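You operate a simulated robot arm through the tools that you are given. There is no shell and no other tool.

You run a simulated robot arm. Do the job below in one go: nothing can be reset, and whatever is moved stays where it is left.

## Task
Set the control cabinet to the card on the rest, polarity too, then switch it on.
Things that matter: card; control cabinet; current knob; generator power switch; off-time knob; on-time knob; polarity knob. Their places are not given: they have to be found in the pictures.

Only the result counts: the job must be done as asked and must still hold three seconds after the hand-in. Knocking over, shifting, dropping, spilling or breaking anything else fails it.

## Robot
A 6-joint arm with a two-finger gripper, fixed in place. Base frame: the origin is on the floor under the middle of its stand, x ahead of it, y to its left, z up. Units: mm, degrees, N and s.
With the tool pointing down near the work surface it reaches from about 140 to 620 mm from the base axis. Its first joint turns from -66.0 to 66.0 degrees. Payload 2.45 kg.
Tool frame: the origin (TCP) lies between the finger pads and is the grasp point; the fingertips stand 30 mm ahead of it; z points along the fingers, y is the line along which they close. The gripper opens to 106 mm; its body begins 79 mm behind the TCP.
Orientation is that of the tool frame in the base frame, as a unit quaternion [w, x, y, z]. With the fingers straight down and closing along the base's y, the tool's x points along the base's -x, its y along +y and its z along -z.

## Interface
- The arm moves only by the tool play_rows. Its argument "plan" is a list of rows, each a list of 3 entries, a list of its own where there are three numbers: the shift along the tool's x, y, z in mm, then the turn, a rotation vector about the tool's x, y, z in degrees, then the opening, from 0 (shut) to 1 (fully open). In form: [[[tx, ty, tz], [ax, ay, az], claw], ...]. A call has 1 to 20 rows; each row is the pose to reach, as a shift and turn from the pose commanded when the call began, along the tool's axes at that moment. Rows are played at 5 a second. More than 50 mm and 8.6 degrees between two rows, or a gripper value outside its range, and nothing of the call is played. A pose out of reach is approached as far as the arm can. The call stops where the force on the tool passes 70 N (or 10 N more than at its start, if that is more) or the arm is blocked; 0.2 s more then pass. The fingers move at their own pace (about 153 mm/s each) and stop on an object; they squeeze with about 21 N. The grip force told is the motor's: it shows also when the fingers shut on nothing. Time passes only in rows, and 0.2 s behind the last, so rows that repeat a pose let the fingers close. The reply holds the time, the measured pose of the TCP, the force on the tool along the base axes, the opening and the grip force, in the units named above and with some noise, with the torque about the TCP (base axes, N m) and any sound that the robot's microphone picked up, and new pictures: "show" is both (left out), scene, wrist or none.
- Cameras (640 x 400 px; columns grow to the right, rows downward): "scene" is fixed at [63.5, 408.6, 1428]; the picture's right is [-0.76, -0.65, 0.00], its down [-0.23, 0.27, -0.94] and it looks along [0.61, -0.71, -0.35] (base axes); focal length 314 px, centre (320, 200). "wrist" rides on the gripper at [76, -2, -106] in the tool frame; the picture's right is [0.02, 1.00, 0.00], its down [-0.78, 0.02, -0.62] and it looks along [-0.62, 0.01, 0.78] (tool axes); focal length 247 px, centre (320, 200).
- probe_pixels(camera, pixels): for up to 12 pixels [column, row] of the newest picture of that camera ("zoom" is the newest enlarged one), the place [x, y, z] in the base frame of the surface seen there, good to about 3 mm. It takes no simulated time.
- enlarge(camera, box): a new picture of the part [left, top, right, bottom] of that camera's present view, enlarged. It takes no simulated time.
- finish_job(): hands the job in; it is judged then, once.

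Leave the gripper open and the arm clear of the work at the hand-in unless told otherwise.

The tools are called after "Emit:" by a JSON object that holds its "name" and its "arguments". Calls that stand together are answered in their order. play_rows: Moves the arm, as the interface text tells. Its arguments: {"type":"object","properties":{"plan":{"type":"array","items":{"type":"array"}},"show":{"type":"string","enum":["both","scene","wrist","none"]}},"required":["plan"]} The other tools are called the same way: probe_pixels (camera, pixels) gives the place of the surface under pixels of a picture; enlarge (camera, box) takes an enlarged picture of a part of a camera's view; finish_job () hands the job in.

At the start:

```text
time_s: 0.0
tool_pos: [359.9, -79.3, 1298.2]
tool_rot: [0.002, 0.0, 1.0, 0.0]
contact_force: [0.3, 0.2, -0.6]
ft_torque: [-0.01, 0.0, -0.01]
width: 105.8
gripper_force: 0.0
```

scene: 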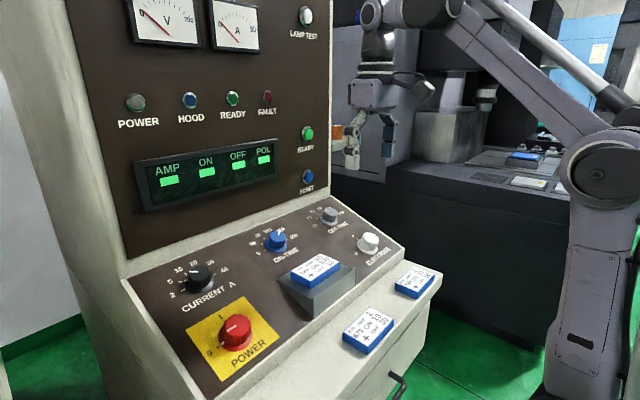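
wrist: 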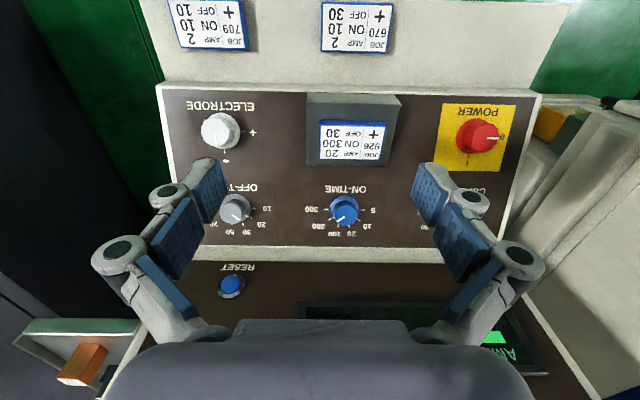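

I see the sloped console, with the current (black), on-time (blue), off-time (grey), electrode polarity (white) and red power knobs, and a card on the rest. I will enlarge the card and the knobs.

Emit:
{"name": "enlarge", "arguments": {"camera": "wrist", "box": [300, 90, 410, 170]}}

Emit:
{"name": "enlarge", "arguments": {"camera": "scene", "box": [140, 190, 420, 365]}}

Emit:
{"name": "enlarge", "arguments": {"camera": "wrist", "box": [150, 80, 400, 240]}}

```text
5.00 times, centred on (355, 130) of wrist
```

zoom: 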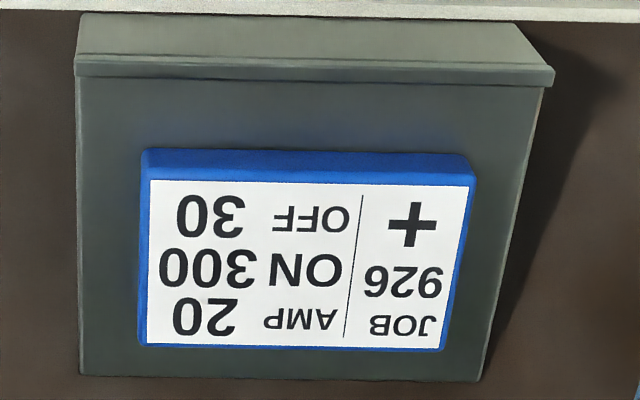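

```text
2.29 times, centred on (280, 278) of scene
```

zoom: 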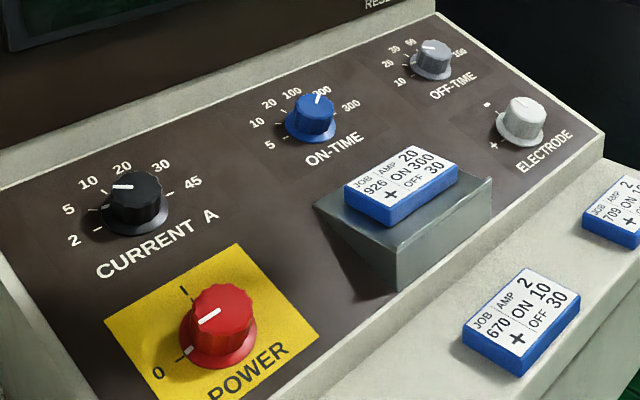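

```text
2.50 times, centred on (275, 160) of wrist
```

zoom: 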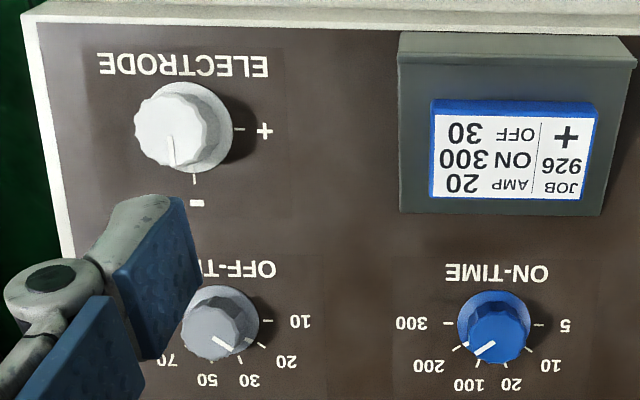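

The card reads JOB 926, AMP 20, ON 300, OFF 30, polarity +. Next I measure the places of the knobs and panel in the scene view.

Emit:
{"name": "probe_pixels", "arguments": {"camera": "scene", "pixels": [[197, 275], [276, 238], [329, 214], [369, 241], [236, 328], [317, 265], [150, 290], [240, 250], [300, 228], [250, 285], [390, 245], [268, 330]]}}

Emit:
{"name": "probe_pixels", "arguments": {"camera": "wrist", "pixels": [[217, 131], [232, 209], [344, 211], [480, 137], [350, 140], [270, 140], [270, 190], [410, 140], [270, 230], [500, 160], [180, 150], [280, 100]]}}

Emit:
{"name": "enlarge", "arguments": {"camera": "scene", "box": [150, 245, 250, 308]}}

Emit:
{"name": "enlarge", "arguments": {"camera": "scene", "box": [130, 140, 290, 220]}}

```text
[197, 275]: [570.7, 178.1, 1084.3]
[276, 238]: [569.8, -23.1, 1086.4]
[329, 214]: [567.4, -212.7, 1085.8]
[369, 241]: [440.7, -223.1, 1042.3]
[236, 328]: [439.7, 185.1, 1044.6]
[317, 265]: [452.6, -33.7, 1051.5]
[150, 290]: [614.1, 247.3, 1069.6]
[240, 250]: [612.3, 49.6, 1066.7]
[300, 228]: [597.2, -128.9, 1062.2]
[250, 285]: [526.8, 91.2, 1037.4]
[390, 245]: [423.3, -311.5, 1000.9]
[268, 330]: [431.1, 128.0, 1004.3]
```

```text
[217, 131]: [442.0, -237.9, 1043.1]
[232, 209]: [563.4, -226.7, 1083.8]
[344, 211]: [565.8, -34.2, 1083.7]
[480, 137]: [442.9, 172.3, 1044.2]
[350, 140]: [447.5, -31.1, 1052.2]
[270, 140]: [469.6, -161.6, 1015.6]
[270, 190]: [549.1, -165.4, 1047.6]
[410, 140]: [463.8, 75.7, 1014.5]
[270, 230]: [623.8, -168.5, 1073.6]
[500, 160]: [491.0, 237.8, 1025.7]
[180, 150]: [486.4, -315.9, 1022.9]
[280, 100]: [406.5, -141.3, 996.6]
```

```text
6.35 times, centred on (200, 276) of scene
```

zoom: 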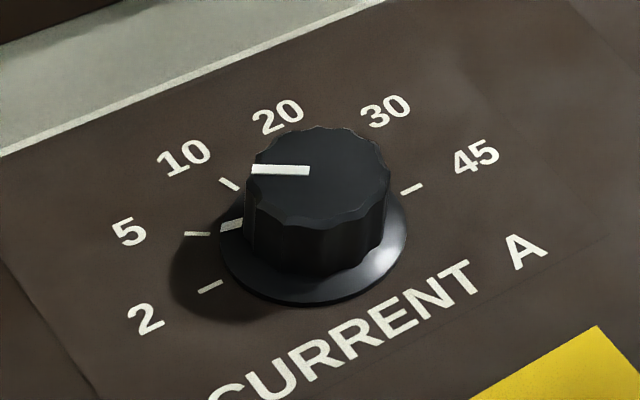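

```text
4.00 times, centred on (210, 180) of scene
```

zoom: 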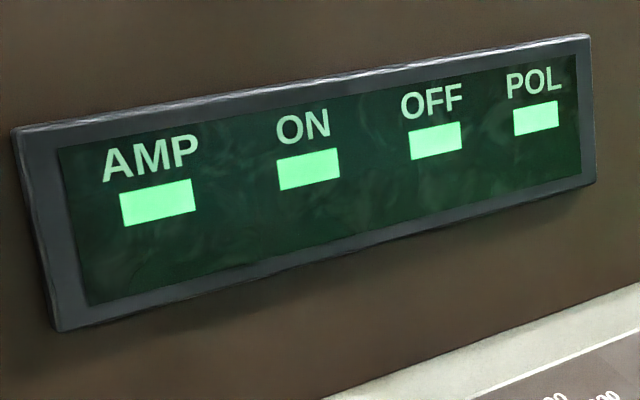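

All four displays are blank for now. The panel slopes about 20° (z rises about 0.36 per mm of x). I will tilt the tool by 20° about its y so it faces the panel square-on, then look again.

Emit:
{"name": "play_rows", "arguments": {"plan": [[[0, 0, 0], [0, -7, 0], 1], [[0, 0, 0], [0, -14, 0], 1], [[0, 0, 0], [0, -20, 0], 1], [[0, 0, 0], [0, -20, 0], 1]], "show": "both"}}

```text
time_s: 1.0
tool_pos: [361.6, -80.4, 1299.0]
tool_rot: [0.177, 0.001, 0.984, 0.0]
contact_force: [-0.2, 0.3, -0.2]
ft_torque: [0.04, -0.01, -0.02]
width: 106.0
gripper_force: 0.1
```

scene: 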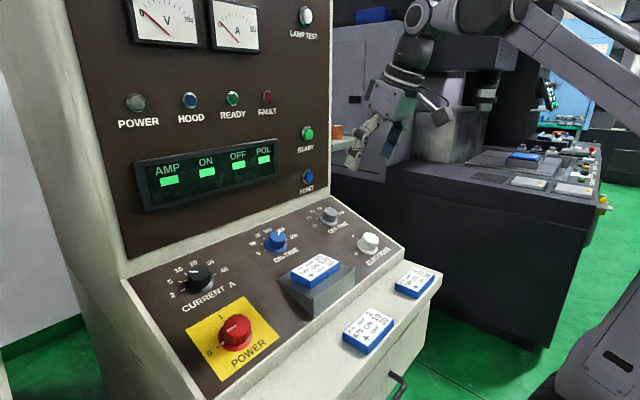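
wrist: 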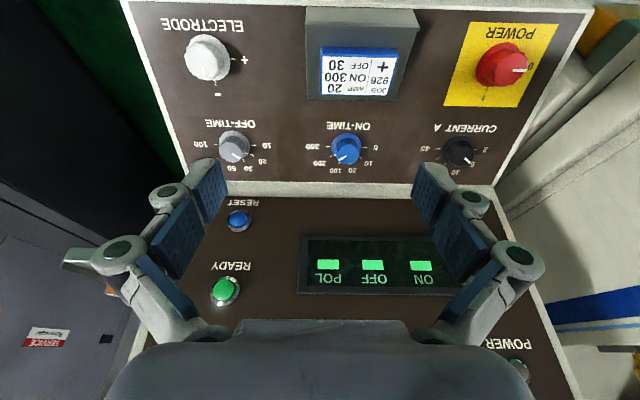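

The whole panel is now in the wrist view. I will enlarge each knob to read its dial: electrode at (208,58), off-time (234,147), on-time (346,149), current (460,152), power (500,65).

Emit:
{"name": "enlarge", "arguments": {"camera": "wrist", "box": [160, 15, 260, 78]}}

Emit:
{"name": "enlarge", "arguments": {"camera": "wrist", "box": [185, 115, 285, 178]}}

Emit:
{"name": "enlarge", "arguments": {"camera": "wrist", "box": [295, 115, 395, 178]}}

Emit:
{"name": "enlarge", "arguments": {"camera": "wrist", "box": [410, 115, 510, 178]}}

Emit:
{"name": "enlarge", "arguments": {"camera": "wrist", "box": [440, 20, 560, 110]}}

Emit:
{"name": "probe_pixels", "arguments": {"camera": "wrist", "pixels": [[204, 58], [218, 55], [232, 148], [344, 150], [459, 153], [500, 66], [512, 64], [290, 60], [290, 110], [290, 170], [430, 60], [430, 165]]}}

```text
6.35 times, centred on (210, 46) of wrist
```

zoom: 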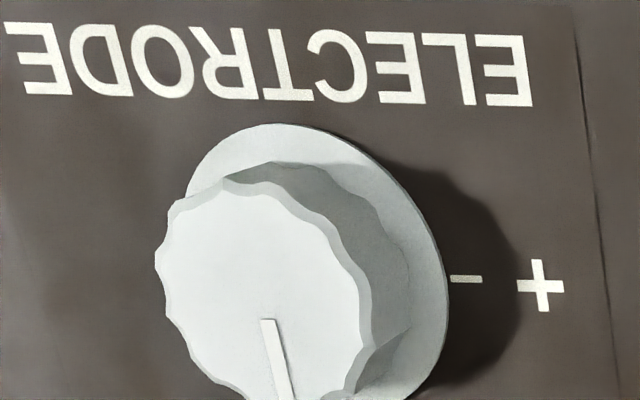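

```text
6.35 times, centred on (235, 146) of wrist
```

zoom: 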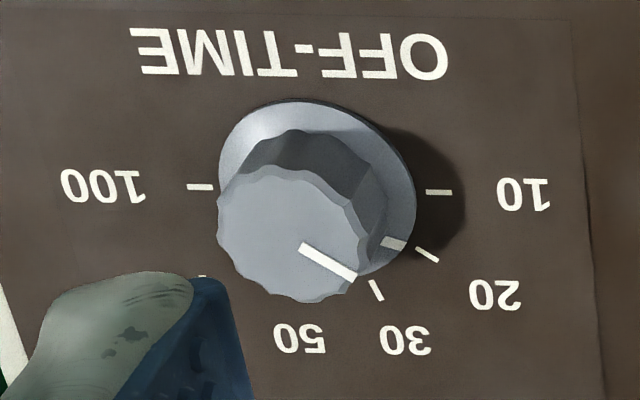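

```text
6.35 times, centred on (345, 146) of wrist
```

zoom: 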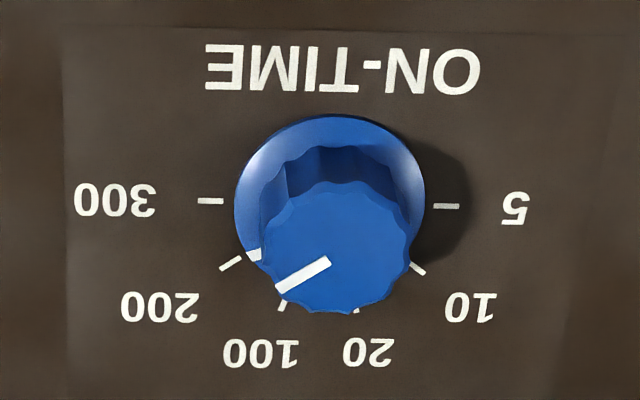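

```text
6.35 times, centred on (460, 146) of wrist
```

zoom: 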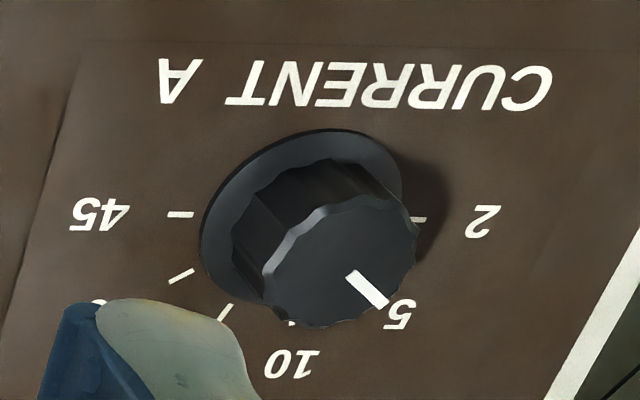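

```text
4.44 times, centred on (500, 65) of wrist
```

zoom: 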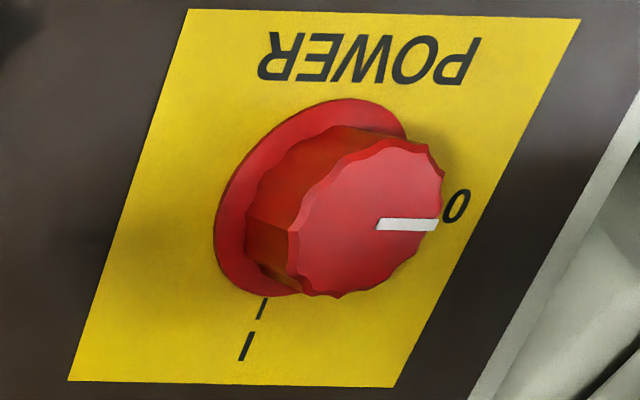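

```text
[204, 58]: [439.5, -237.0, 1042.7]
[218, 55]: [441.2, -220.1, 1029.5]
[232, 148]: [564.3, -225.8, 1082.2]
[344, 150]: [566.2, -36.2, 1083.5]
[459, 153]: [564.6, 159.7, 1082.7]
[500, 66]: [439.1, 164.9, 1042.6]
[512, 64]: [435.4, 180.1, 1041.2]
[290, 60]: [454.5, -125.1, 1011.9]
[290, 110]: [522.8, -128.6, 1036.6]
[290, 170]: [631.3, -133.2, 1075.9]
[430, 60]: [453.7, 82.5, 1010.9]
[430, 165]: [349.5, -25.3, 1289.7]
```

The dials read: current at 5, on-time at 200, off-time at 20, polarity at −, power at 0. The targets are 20, 300, 30, + and I, in that order. I will probe the tick marks and knob tops to find the knob axes.

Emit:
{"name": "probe_pixels", "arguments": {"camera": "wrist", "pixels": [[327.7, 146.2], [364.8, 146.9], [216.1, 144], [253.6, 144.7], [438, 148.2], [475.7, 149], [233, 58.4], [218, 95], [486.9, 89.3], [242, 62], [528, 70]]}}

Emit:
{"name": "enlarge", "arguments": {"camera": "wrist", "box": [170, 25, 270, 105]}}

Emit:
{"name": "enlarge", "arguments": {"camera": "scene", "box": [180, 290, 290, 370]}}

```text
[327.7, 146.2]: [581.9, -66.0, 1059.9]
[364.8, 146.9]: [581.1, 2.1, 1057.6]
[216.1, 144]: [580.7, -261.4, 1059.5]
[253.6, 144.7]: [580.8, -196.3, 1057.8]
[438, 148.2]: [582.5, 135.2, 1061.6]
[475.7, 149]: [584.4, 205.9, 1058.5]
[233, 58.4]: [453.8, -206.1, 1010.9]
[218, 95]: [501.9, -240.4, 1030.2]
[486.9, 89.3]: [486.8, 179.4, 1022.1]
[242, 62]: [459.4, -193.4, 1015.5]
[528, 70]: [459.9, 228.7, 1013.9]
```

```text
5.00 times, centred on (220, 65) of wrist
```

zoom: 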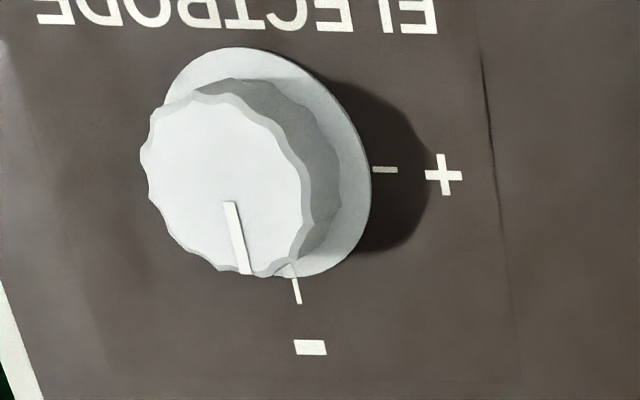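

```text
5.00 times, centred on (235, 330) of scene
```

zoom: 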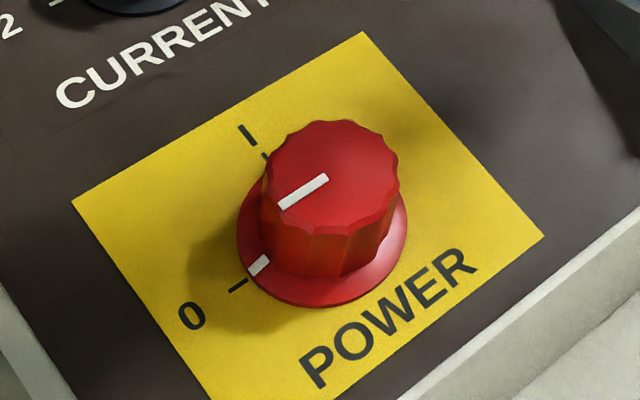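

The axes on the panel are off-time ≈ (581,-229), on-time ≈ (581.5,-32) and current ≈ (583,170). First I hover about 100 mm above the off-time knob along the panel normal.

Emit:
{"name": "play_rows", "arguments": {"plan": [[[-20, -25, 34], [0, 0, 0], 1], [[-41, -50, 67], [0, 0, 0], 1], [[-61, -75, 100], [0, 0, 0], 1], [[-81, -99, 134], [0, 0, 0], 1], [[-102, -124, 168], [0, 0, 0], 1], [[-122, -148.6, 201.5], [0, 0, 0], 1], [[-122, -148.6, 201.5], [0, 0, 0], 1], [[-122, -148.6, 201.5], [0, 0, 0], 1]], "show": "both"}}

Emit:
{"name": "probe_pixels", "arguments": {"camera": "wrist", "pixels": [[320, 160], [320, 140]]}}

```text
time_s: 2.8
tool_pos: [546.0, -225.7, 1149.8]
tool_rot: [0.175, 0.0, 0.985, 0.0]
contact_force: [-0.3, 0.6, -0.2]
ft_torque: [0.0, 0.0, -0.01]
width: 105.9
gripper_force: 0.0
```

scene: 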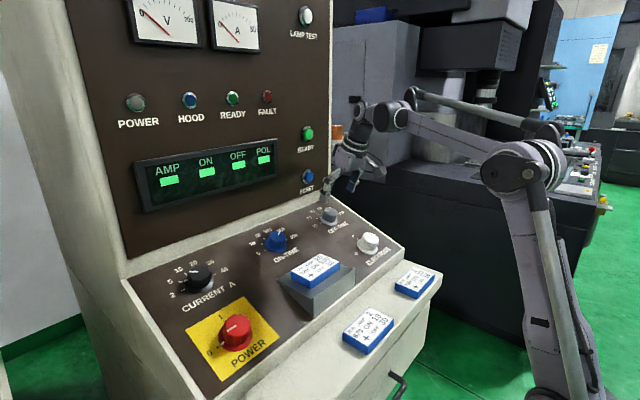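
wrist: 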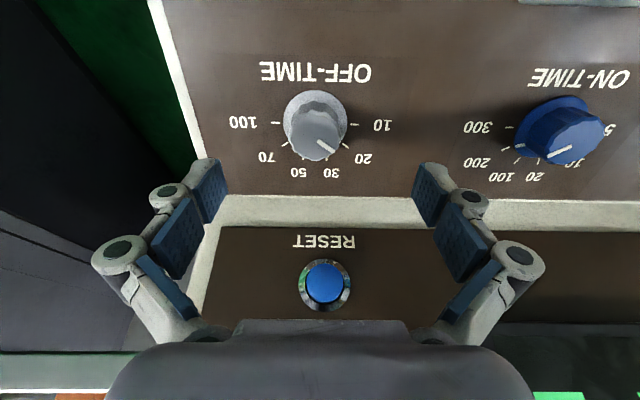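

```text
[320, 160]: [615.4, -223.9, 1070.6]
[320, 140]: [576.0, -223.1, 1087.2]
```

The hover pose is close. I will enlarge to measure the off-time knob centre from its ticks at (276,122) and (354,124).

Emit:
{"name": "enlarge", "arguments": {"camera": "wrist", "box": [235, 75, 395, 185]}}

Emit:
{"name": "probe_pixels", "arguments": {"camera": "wrist", "pixels": [[276, 122], [354, 124], [298, 133], [315, 133], [335, 133], [315, 118], [315, 155], [316, 95], [345, 115], [290, 115]]}}

```text
3.64 times, centred on (315, 130) of wrist
```

zoom: 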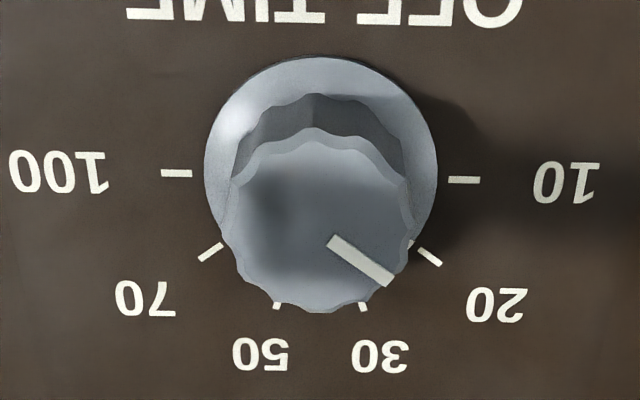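

```text
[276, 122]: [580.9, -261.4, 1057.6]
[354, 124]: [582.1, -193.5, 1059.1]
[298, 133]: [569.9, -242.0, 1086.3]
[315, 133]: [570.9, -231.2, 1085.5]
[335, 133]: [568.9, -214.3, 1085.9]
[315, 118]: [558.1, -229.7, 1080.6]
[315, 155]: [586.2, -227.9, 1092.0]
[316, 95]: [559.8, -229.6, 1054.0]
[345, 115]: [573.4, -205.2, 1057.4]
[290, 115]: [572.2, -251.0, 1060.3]
```

The off-time knob top is about 38 mm wide and 29 mm above the panel, with its axis at about (581,-228) on the panel. It sits about 2.5 mm upslope and 3.5 mm to −y of my axis. I correct for that, lower to about 55 mm above the panel with the gripper part-open, and check.

Emit:
{"name": "play_rows", "arguments": {"plan": [[[-2.5, -3.5, 10], [0, 0, 0], 0.7], [[-2.5, -3.5, 25], [0, 0, 0], 0.7], [[-2.5, -3.5, 40], [0, 0, 0], 0.7], [[-2.5, -3.5, 43], [0, 0, 0], 0.7], [[-2.5, -3.5, 43], [0, 0, 0], 0.7]], "show": "both"}}

Emit:
{"name": "enlarge", "arguments": {"camera": "wrist", "box": [200, 80, 440, 230]}}

```text
time_s: 4.0
tool_pos: [561.8, -231.4, 1111.6]
tool_rot: [0.175, 0.0, 0.985, 0.0]
contact_force: [0.4, 0.7, 0.0]
ft_torque: [-0.01, 0.01, 0.0]
width: 74.1
gripper_force: 0.0
```

scene: 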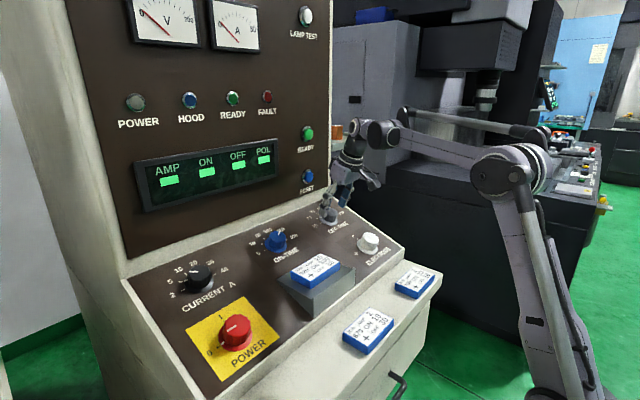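
wrist: 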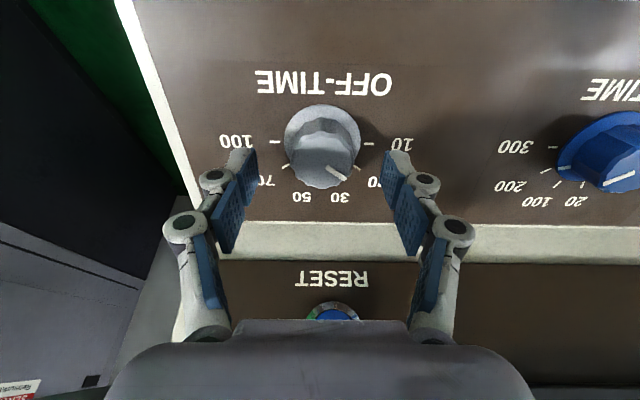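

```text
2.67 times, centred on (320, 155) of wrist
```

zoom: 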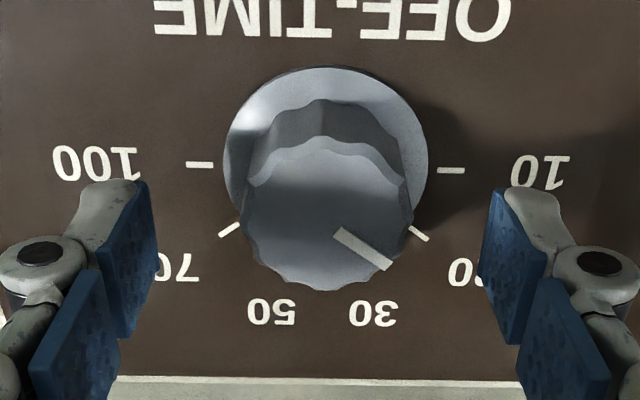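

The knob is well centred between the fingers. I go down 17 mm more so the fingertips are about 10 mm above the panel, then close on the knob.

Emit:
{"name": "play_rows", "arguments": {"plan": [[[-1, 0.5, 8], [0, 0, 0], 0.65], [[-1, 0.5, 17], [0, 0, 0], 0.65], [[-1, 0.5, 17], [0, 0, 0], 0.65], [[-1, 0.5, 17], [0, 0, 0], 0.3], [[-1, 0.5, 17], [0, 0, 0], 0.2], [[-1, 0.5, 17], [0, 0, 0], 0.2]], "show": "both"}}

Emit:
{"name": "enlarge", "arguments": {"camera": "wrist", "box": [200, 80, 440, 230]}}

```text
time_s: 5.4
tool_pos: [570.0, -230.5, 1096.3]
tool_rot: [0.175, 0.0, 0.985, 0.001]
contact_force: [-1.9, 7.7, 3.9]
ft_torque: [0.25, 0.18, 0.12]
width: 39.3
gripper_force: 44.7
```

scene: 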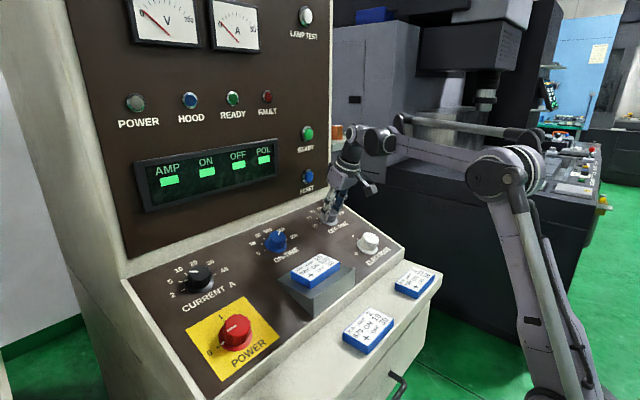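
wrist: 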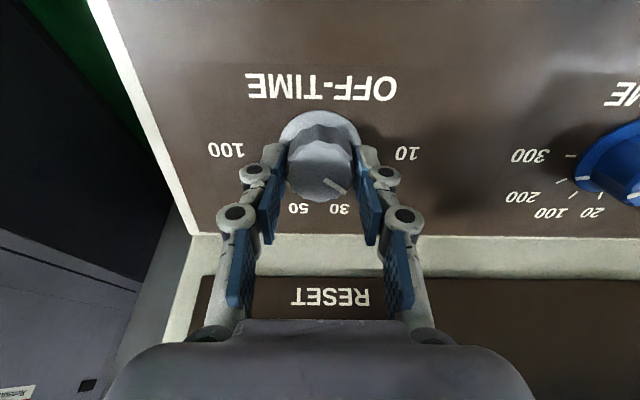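

```text
2.67 times, centred on (320, 155) of wrist
```

zoom: 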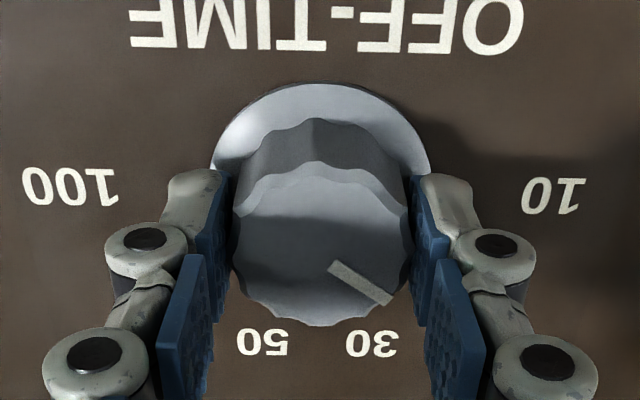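

The gripper holds the knob, 39 mm wide. I turn it +36° about the tool z (clockwise for an operator), from 20 to 30.

Emit:
{"name": "play_rows", "arguments": {"plan": [[[0, 0, 0], [0, 0, 6], 0.2], [[0, 0, 0], [0, 0, 12], 0.2], [[0, 0, 0], [0, 0, 18], 0.2], [[0, 0, 0], [0, 0, 24], 0.2], [[0, 0, 0], [0, 0, 30], 0.2], [[0, 0, 0], [0, 0, 36], 0.2], [[0, 0, 0], [0, 0, 36], 0.2], [[0, 0, 0], [0, 0, 36], 0.2]], "show": "both"}}

Emit:
{"name": "enlarge", "arguments": {"camera": "wrist", "box": [200, 80, 440, 230]}}

```text
time_s: 7.2
tool_pos: [570.0, -230.6, 1096.2]
tool_rot: [0.168, 0.304, 0.936, 0.055]
contact_force: [4.2, 11.3, 12.0]
ft_torque: [0.18, -0.25, 0.04]
width: 39.2
gripper_force: 45.2
```

scene: 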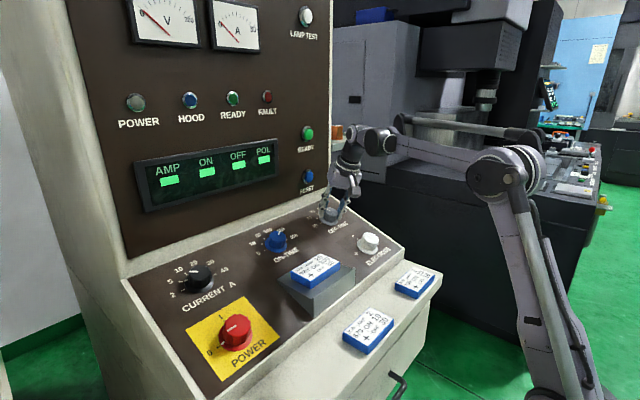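
wrist: 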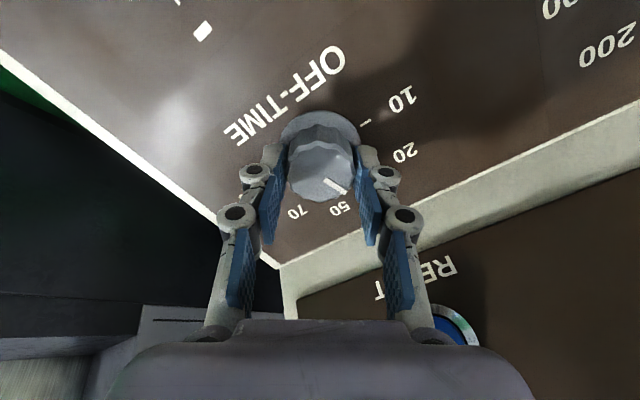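

```text
2.67 times, centred on (320, 155) of wrist
```

zoom: 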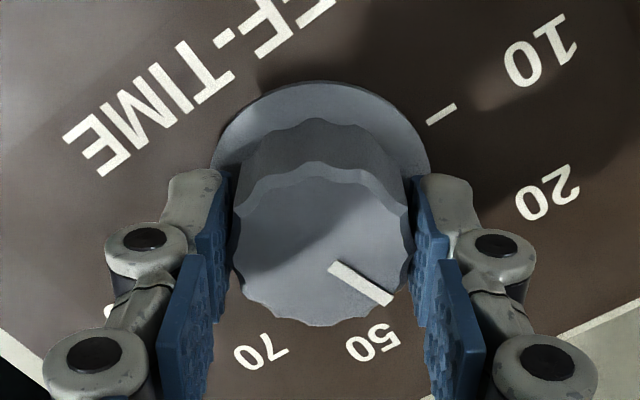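

The knob turned with the gripper. I now release it, back straight off by 50 mm, untwist, and look.

Emit:
{"name": "play_rows", "arguments": {"plan": [[[0, 0, 0], [0, 0, 36], 0.6], [[0, 0, 0], [0, 0, 36], 0.6]], "show": "none"}}

```text
refused: row 1 steps farther than a row can; nothing moved
```

That row was refused because rows are relative to the present pose. I redo it with zero turn.

Emit:
{"name": "play_rows", "arguments": {"plan": [[[0, 0, 0], [0, 0, 0], 0.6], [[0, 0, 0], [0, 0, 0], 0.6], [[0, 0, -20], [0, 0, 0], 0.6], [[0, 0, -40], [0, 0, 0], 0.6], [[0, 0, -60], [0, 0, 0], 0.6], [[0, 0, -60], [0, 0, -8], 0.6], [[0, 0, -60], [0, 0, -16], 0.6], [[0, 0, -60], [0, 0, -24], 0.6], [[0, 0, -60], [0, 0, -32], 0.6], [[0, 0, -60], [0, 0, -36], 0.6], [[0, 0, -60], [0, 0, -36], 0.6]], "show": "both"}}

Emit:
{"name": "enlarge", "arguments": {"camera": "wrist", "box": [235, 75, 395, 185]}}

Emit:
{"name": "enlarge", "arguments": {"camera": "scene", "box": [140, 130, 300, 230]}}

```text
time_s: 9.6
tool_pos: [548.7, -231.9, 1152.5]
tool_rot: [0.176, -0.001, 0.984, 0.0]
contact_force: [-0.9, -0.4, 0.7]
ft_torque: [-0.01, 0.02, 0.02]
width: 63.4
gripper_force: 0.1
```

scene: 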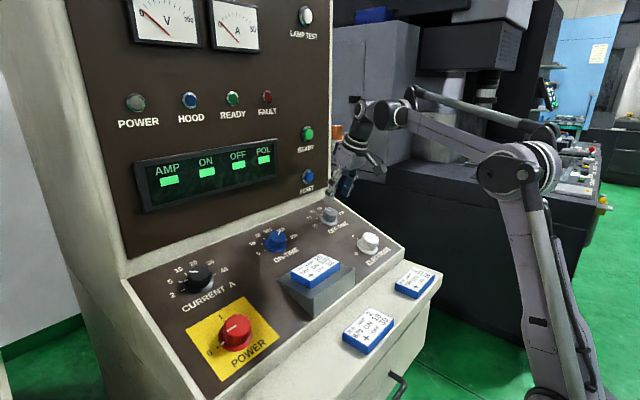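
wrist: 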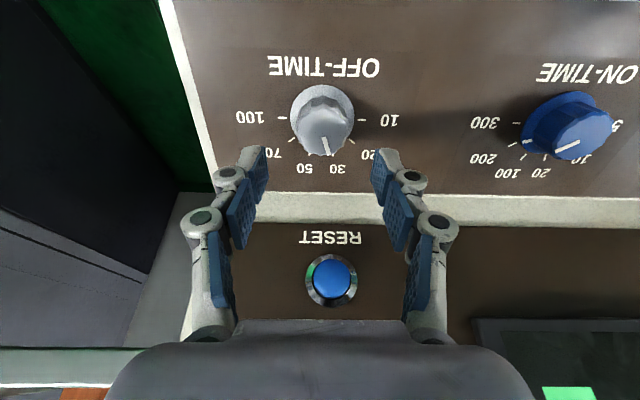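

```text
3.64 times, centred on (315, 130) of wrist
```

zoom: 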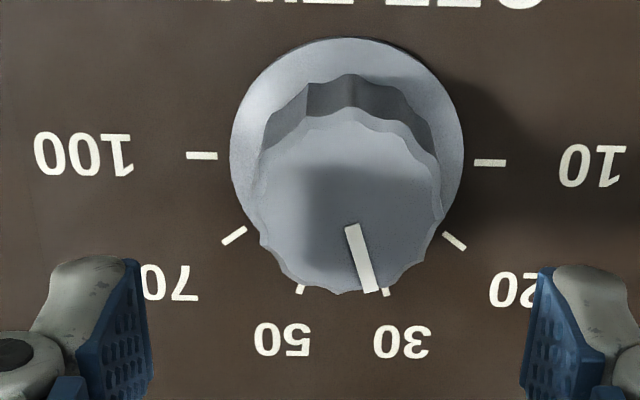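

```text
4.00 times, centred on (220, 180) of scene
```

zoom: 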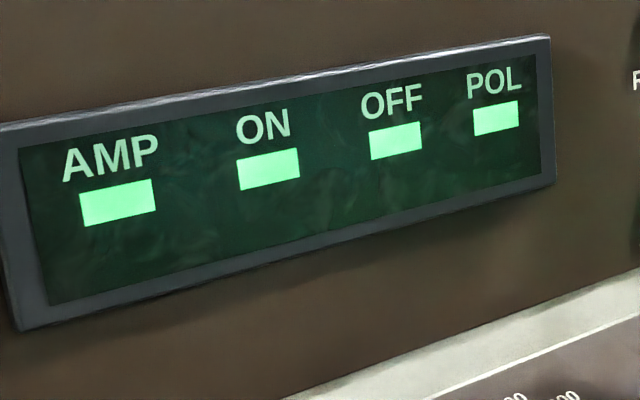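

Off-time now points at 30 (pointer at (322,146), tick at (333,155)). Next I move 199 mm in +y, above the on-time knob.

Emit:
{"name": "play_rows", "arguments": {"plan": [[[0.5, 40, 0], [0, 0, 0], 0.7], [[0.5, 80, 0], [0, 0, 0], 0.7], [[0.5, 120, 0], [0, 0, 0], 0.7], [[0.5, 160, 0], [0, 0, 0], 0.7], [[0.5, 199, 0], [0, 0, 0], 0.7], [[0.5, 199, 20], [0, 0, 0], 0.7], [[0.5, 199, 40], [0, 0, 0], 0.7], [[0.5, 199, 40], [0, 0, 0], 0.7]], "show": "wrist"}}

Emit:
{"name": "enlarge", "arguments": {"camera": "wrist", "box": [200, 80, 440, 230]}}

```text
time_s: 11.4
tool_pos: [561.9, -31.0, 1115.9]
tool_rot: [0.175, 0.0, 0.984, 0.0]
contact_force: [-0.8, -1.1, -0.2]
ft_torque: [0.02, -0.03, -0.02]
width: 74.1
gripper_force: 0.0
```

wrist: 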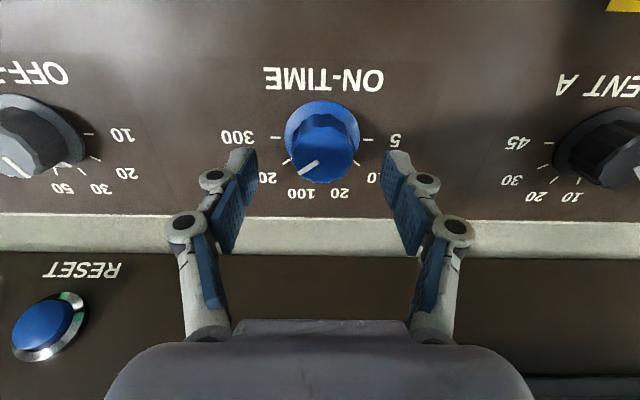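

```text
2.67 times, centred on (320, 155) of wrist
```

zoom: 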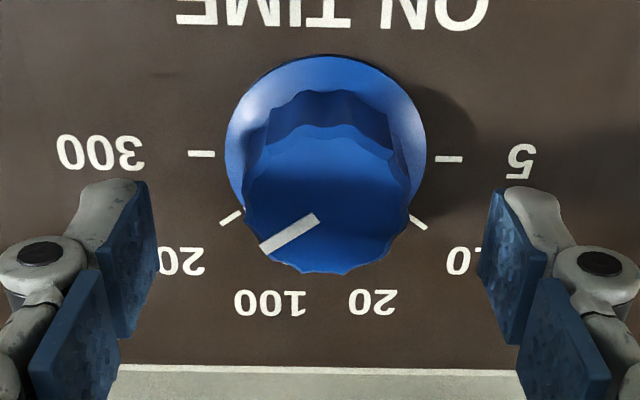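

The on-time knob is centred within 1 mm (ticks at (275,137) and (368,139)). I lower 20 mm and grip it.

Emit:
{"name": "play_rows", "arguments": {"plan": [[[0, 0.9, 10], [0, 0, 0], 0.65], [[0, 0.9, 20], [0, 0, 0], 0.65], [[0, 0.9, 20], [0, 0, 0], 0.65], [[0, 0.9, 20], [0, 0, 0], 0.3], [[0, 0.9, 20], [0, 0, 0], 0.2], [[0, 0.9, 20], [0, 0, 0], 0.2]], "show": "wrist"}}

Emit:
{"name": "enlarge", "arguments": {"camera": "wrist", "box": [200, 80, 440, 230]}}

```text
time_s: 12.8
tool_pos: [567.3, -30.4, 1096.2]
tool_rot: [0.176, -0.001, 0.984, 0.001]
contact_force: [-1.3, 13.9, 2.5]
ft_torque: [0.39, 0.04, 0.17]
width: 39.2
gripper_force: 45.4
```

wrist: 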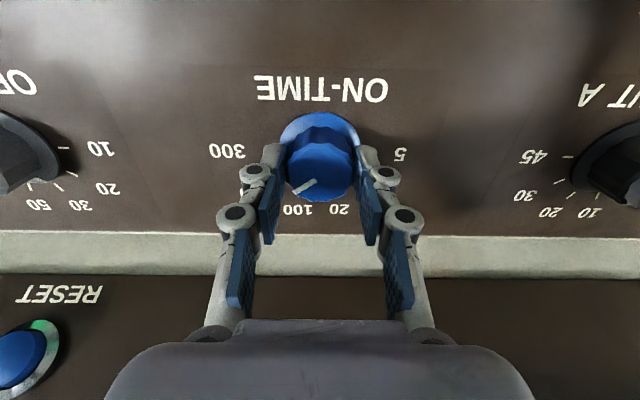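

```text
2.67 times, centred on (320, 155) of wrist
```

zoom: 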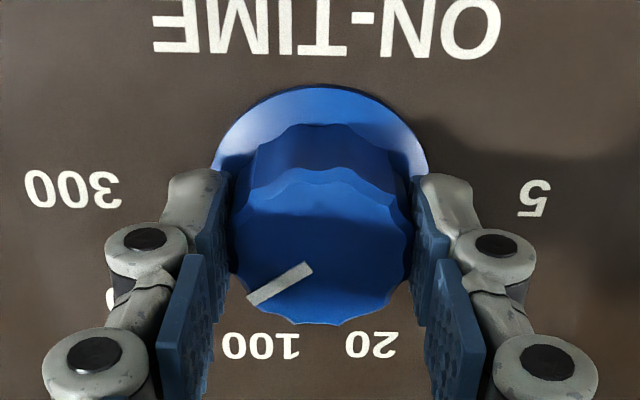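

The knob is held. I turn it +36°, from 200 to 300.

Emit:
{"name": "play_rows", "arguments": {"plan": [[[0, 0, 0], [0, 0, 6], 0.2], [[0, 0, 0], [0, 0, 12], 0.2], [[0, 0, 0], [0, 0, 18], 0.2], [[0, 0, 0], [0, 0, 24], 0.2], [[0, 0, 0], [0, 0, 30], 0.2], [[0, 0, 0], [0, 0, 36], 0.2], [[0, 0, 0], [0, 0, 36], 0.2], [[0, 0, 0], [0, 0, 36], 0.2]], "show": "wrist"}}

Emit:
{"name": "enlarge", "arguments": {"camera": "wrist", "box": [200, 80, 440, 230]}}

```text
time_s: 14.6
tool_pos: [567.4, -28.9, 1095.8]
tool_rot: [0.165, 0.305, 0.936, 0.056]
contact_force: [-9.5, 17.6, 8.3]
ft_torque: [0.4, 0.5, 0.33]
width: 39.2
gripper_force: 45.0
```

wrist: 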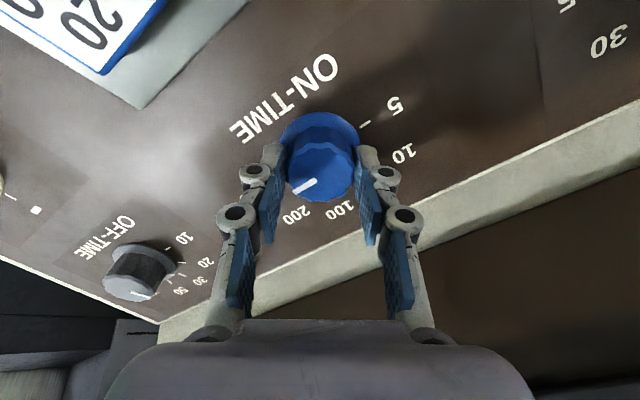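

```text
2.67 times, centred on (320, 155) of wrist
```

zoom: 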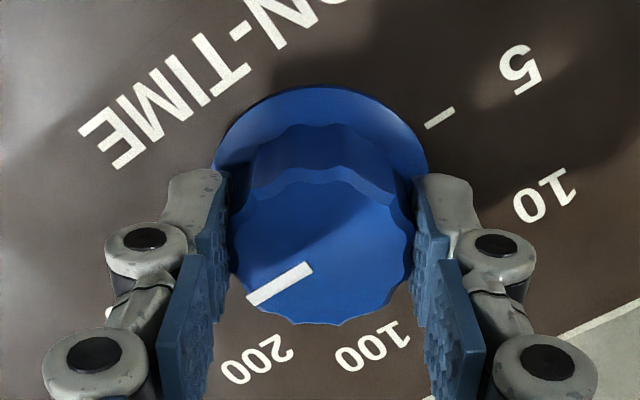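

It turned with the gripper. I release it, back off 60 mm, untwist and check.

Emit:
{"name": "play_rows", "arguments": {"plan": [[[0, 0, 0], [0, 0, 0], 0.6], [[0, 0, 0], [0, 0, 0], 0.6], [[0, 0, -20], [0, 0, 0], 0.6], [[0, 0, -40], [0, 0, 0], 0.6], [[0, 0, -60], [0, 0, 0], 0.6], [[0, 0, -60], [0, 0, -8], 0.6], [[0, 0, -60], [0, 0, -16], 0.6], [[0, 0, -60], [0, 0, -24], 0.6], [[0, 0, -60], [0, 0, -32], 0.6], [[0, 0, -60], [0, 0, -36], 0.6], [[0, 0, -60], [0, 0, -36], 0.6]], "show": "wrist"}}

Emit:
{"name": "enlarge", "arguments": {"camera": "wrist", "box": [235, 75, 395, 185]}}

```text
time_s: 17.0
tool_pos: [546.4, -31.8, 1152.5]
tool_rot: [0.175, -0.001, 0.985, 0.001]
contact_force: [-0.2, -0.2, -0.9]
ft_torque: [0.0, 0.01, -0.01]
width: 63.6
gripper_force: 0.1
```

wrist: 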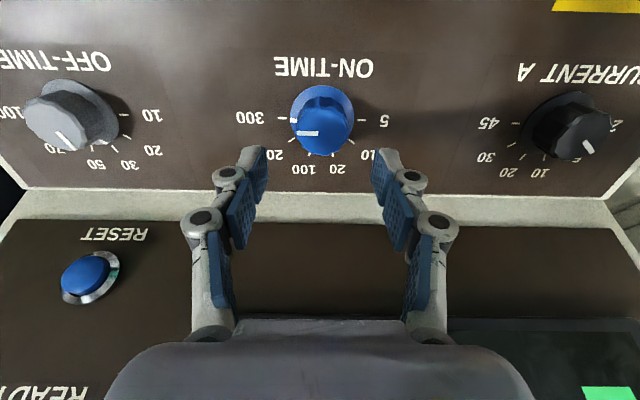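

```text
3.64 times, centred on (315, 130) of wrist
```

zoom: 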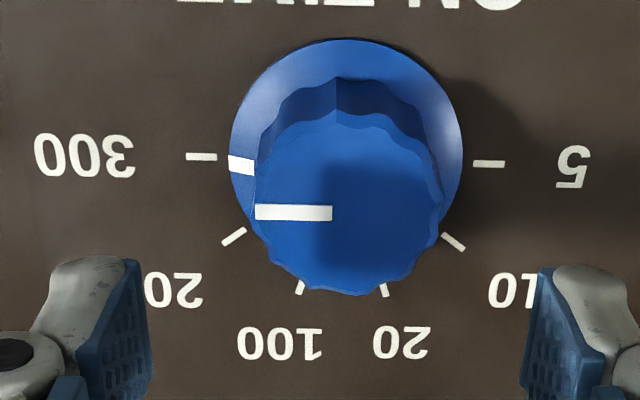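

On-time now points at 300. Next I move 201 mm in +y, above the current knob, and look.

Emit:
{"name": "play_rows", "arguments": {"plan": [[[0, 40, 0], [0, 0, 0], 0.7], [[0, 80, 0], [0, 0, 0], 0.7], [[0, 120, 0], [0, 0, 0], 0.7], [[0, 160, 0], [0, 0, 0], 0.7], [[0, 201, 0], [0, 0, 0], 0.7], [[0, 201, 20], [0, 0, 0], 0.7], [[0, 201, 40], [0, 0, 0], 0.7], [[0, 201, 40], [0, 0, 0], 0.7]], "show": "both"}}

Emit:
{"name": "enlarge", "arguments": {"camera": "wrist", "box": [200, 80, 440, 230]}}

```text
time_s: 18.8
tool_pos: [560.9, 169.4, 1115.3]
tool_rot: [0.175, 0.0, 0.985, 0.001]
contact_force: [-0.3, -0.4, 0.6]
ft_torque: [0.0, -0.01, -0.01]
width: 74.3
gripper_force: 0.0
```

scene: 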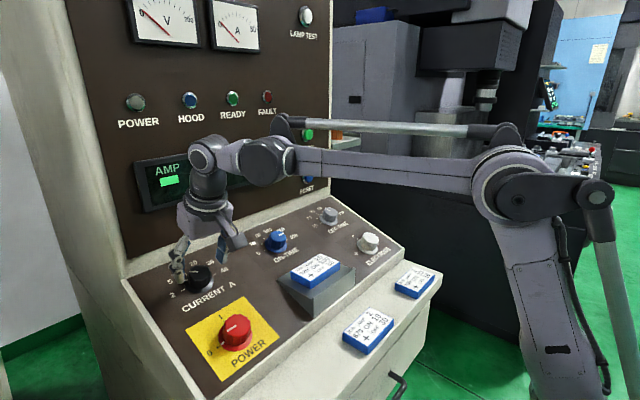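
wrist: 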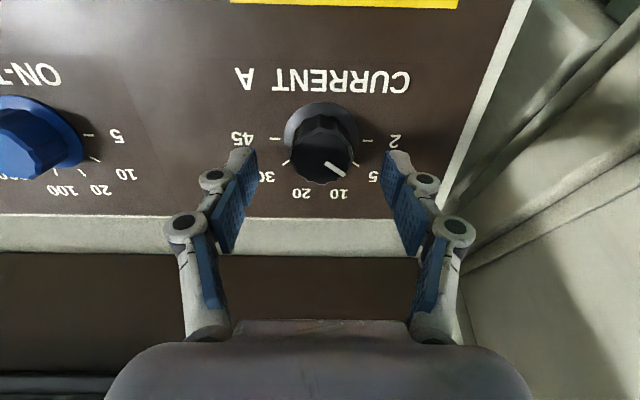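

```text
2.67 times, centred on (320, 155) of wrist
```

zoom: 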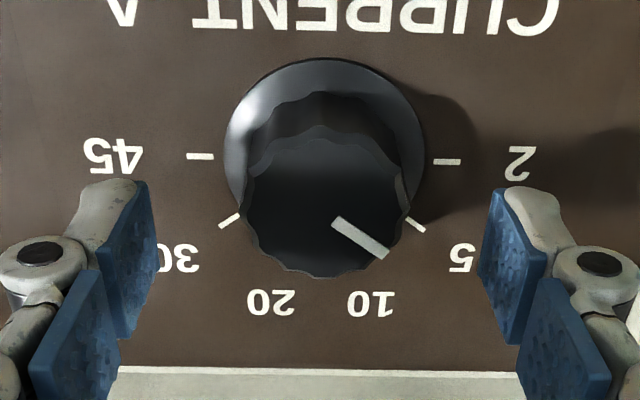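

The current knob is at 5 and centred within 1 mm. I pre-twist the gripper −36° so the 72° turn is symmetric, lower it and grip.

Emit:
{"name": "play_rows", "arguments": {"plan": [[[0, 0.6, 0], [0, 0, -8], 0.65], [[0, 0.6, 0], [0, 0, -16], 0.65], [[0, 0.6, 0], [0, 0, -24], 0.65], [[0, 0.6, 0], [0, 0, -32], 0.65], [[0, 0.6, 0], [0, 0, -36], 0.65], [[0, 0.6, 10], [0, 0, -36], 0.65], [[0, 0.6, 20], [0, 0, -36], 0.65], [[0, 0.6, 20], [0, 0, -36], 0.65], [[0, 0.6, 20], [0, 0, -36], 0.65]], "show": "both"}}

Emit:
{"name": "enlarge", "arguments": {"camera": "wrist", "box": [200, 80, 440, 230]}}

```text
time_s: 20.8
tool_pos: [568.3, 169.4, 1095.8]
tool_rot: [0.167, -0.304, 0.936, -0.054]
contact_force: [0.5, 0.3, -0.1]
ft_torque: [0.0, 0.0, 0.02]
width: 69.0
gripper_force: 0.2
```

scene: 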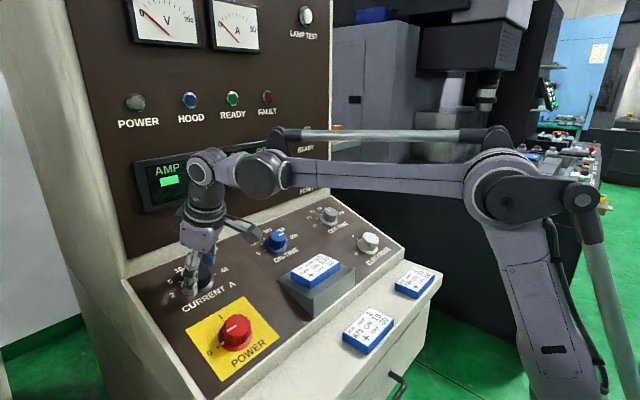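
wrist: 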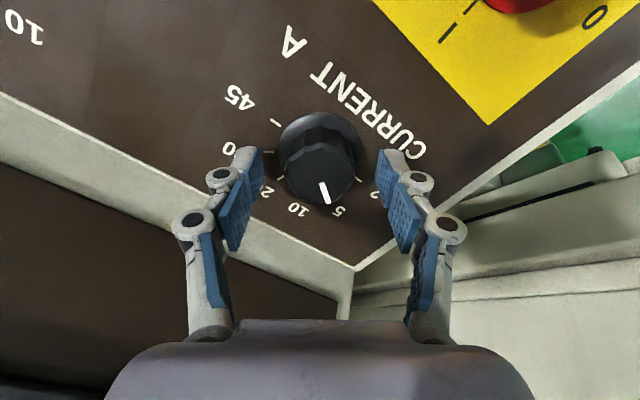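

```text
2.67 times, centred on (320, 155) of wrist
```

zoom: 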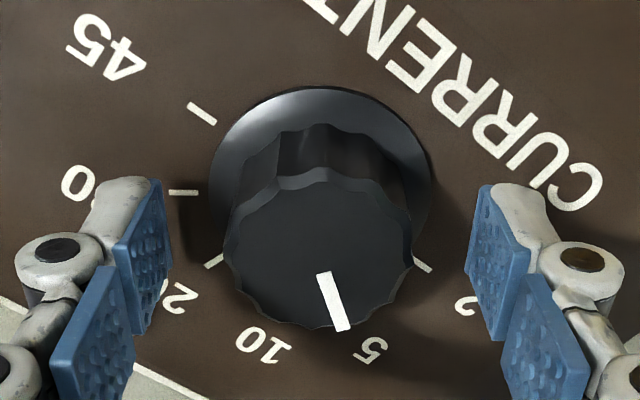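

The knob sits centred between the fingers. I close the gripper on it.

Emit:
{"name": "play_rows", "arguments": {"plan": [[[0, 0, 0], [0, 0, 0], 0.4], [[0, 0, 0], [0, 0, 0], 0.2], [[0, 0, 0], [0, 0, 0], 0.2], [[0, 0, 0], [0, 0, 0], 0.2]], "show": "wrist"}}

Emit:
{"name": "enlarge", "arguments": {"camera": "wrist", "box": [200, 80, 440, 230]}}

```text
time_s: 21.8
tool_pos: [568.1, 169.0, 1096.7]
tool_rot: [0.166, -0.304, 0.936, -0.054]
contact_force: [0.5, -0.3, 0.9]
ft_torque: [-0.05, 0.0, -0.01]
width: 39.1
gripper_force: 45.1
```

wrist: 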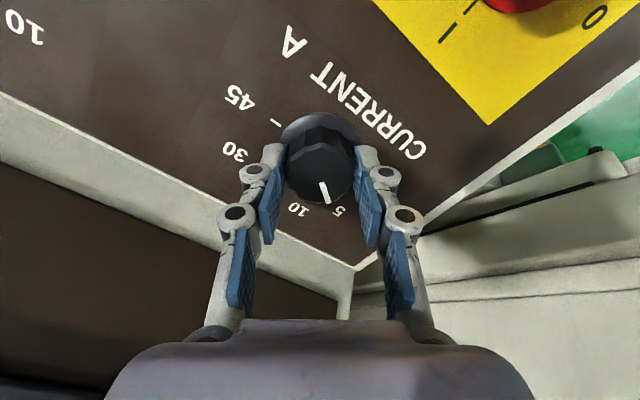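

```text
2.67 times, centred on (320, 155) of wrist
```

zoom: 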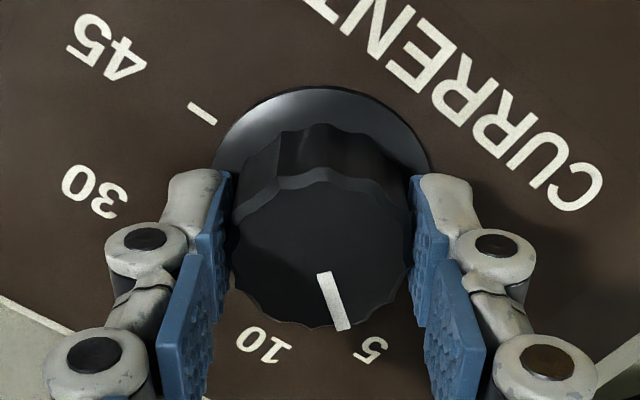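

The grip is clean with almost no side force. I turn it +72° in 6° rows, from 5 through 10 to 20.

Emit:
{"name": "play_rows", "arguments": {"plan": [[[0, 0, 0], [0, 0, 6], 0.2], [[0, 0, 0], [0, 0, 12], 0.2], [[0, 0, 0], [0, 0, 18], 0.2], [[0, 0, 0], [0, 0, 24], 0.2], [[0, 0, 0], [0, 0, 30], 0.2], [[0, 0, 0], [0, 0, 36], 0.2], [[0, 0, 0], [0, 0, 42], 0.2], [[0, 0, 0], [0, 0, 48], 0.2], [[0, 0, 0], [0, 0, 54], 0.2], [[0, 0, 0], [0, 0, 60], 0.2], [[0, 0, 0], [0, 0, 66], 0.2], [[0, 0, 0], [0, 0, 72], 0.2], [[0, 0, 0], [0, 0, 72], 0.2], [[0, 0, 0], [0, 0, 72], 0.2]], "show": "both"}}

Emit:
{"name": "enlarge", "arguments": {"camera": "wrist", "box": [200, 80, 440, 230]}}

```text
time_s: 24.8
tool_pos: [567.8, 169.4, 1096.7]
tool_rot: [0.166, 0.304, 0.936, 0.054]
contact_force: [1.7, 1.2, -28.0]
ft_torque: [0.1, 0.23, 0.03]
width: 39.2
gripper_force: 45.3
```

scene: 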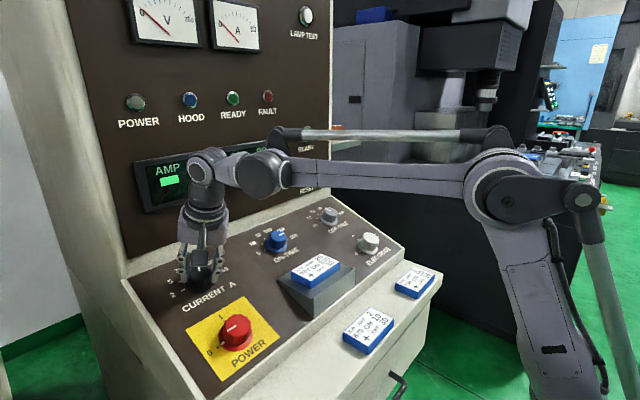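
wrist: 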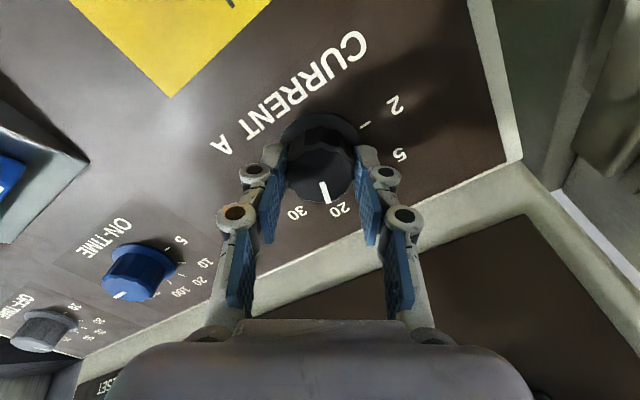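

```text
2.67 times, centred on (320, 155) of wrist
```

zoom: 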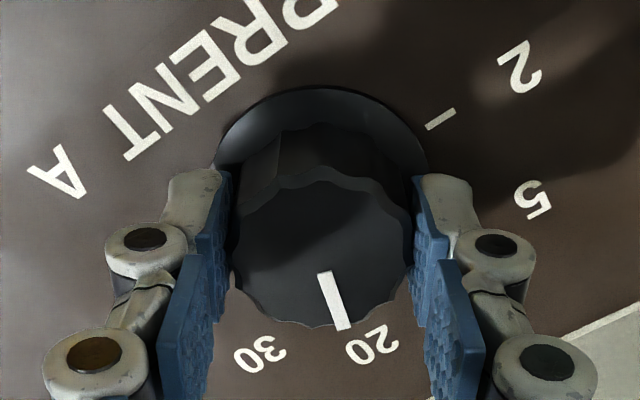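

The pointer moved with the gripper and is now beside 20. I release it, back off 60 mm, untwist and check.

Emit:
{"name": "play_rows", "arguments": {"plan": [[[0, 0, 0], [0, 0, 0], 0.6], [[0, 0, 0], [0, 0, 0], 0.6], [[0, 0, -20], [0, 0, 0], 0.6], [[0, 0, -40], [0, 0, 0], 0.6], [[0, 0, -60], [0, 0, 0], 0.6], [[0, 0, -60], [0, 0, -8], 0.6], [[0, 0, -60], [0, 0, -16], 0.6], [[0, 0, -60], [0, 0, -24], 0.6], [[0, 0, -60], [0, 0, -32], 0.6], [[0, 0, -60], [0, 0, -36], 0.6], [[0, 0, -60], [0, 0, -36], 0.6]], "show": "wrist"}}

Emit:
{"name": "enlarge", "arguments": {"camera": "wrist", "box": [235, 75, 395, 185]}}

Emit:
{"name": "probe_pixels", "arguments": {"camera": "wrist", "pixels": [[284, 118], [362, 120]]}}

```text
time_s: 27.2
tool_pos: [547.8, 169.2, 1152.6]
tool_rot: [0.175, -0.001, 0.984, 0.0]
contact_force: [-0.3, 0.6, 0.0]
ft_torque: [0.02, 0.0, -0.01]
width: 63.7
gripper_force: 0.0
```

wrist: 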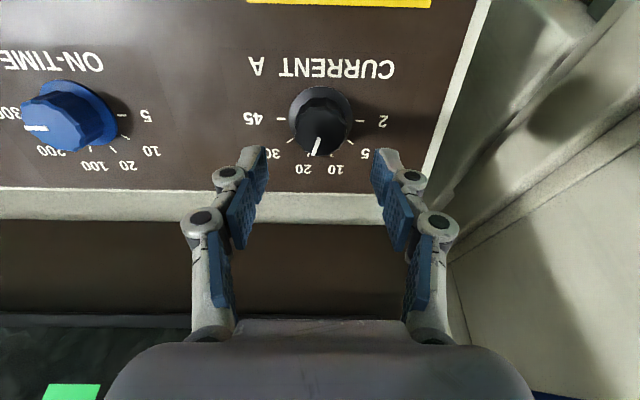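

```text
3.64 times, centred on (315, 130) of wrist
```

zoom: 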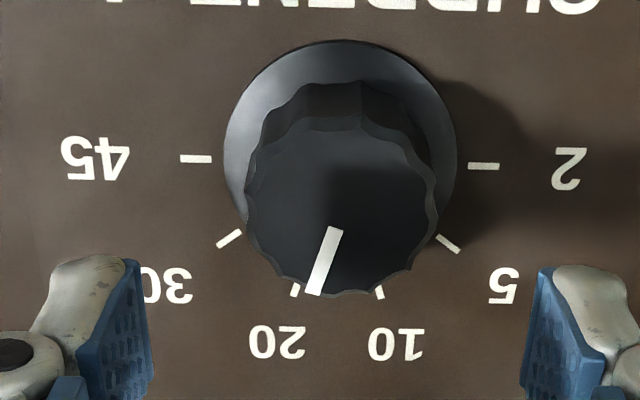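

```text
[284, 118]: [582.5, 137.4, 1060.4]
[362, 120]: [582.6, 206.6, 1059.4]
```

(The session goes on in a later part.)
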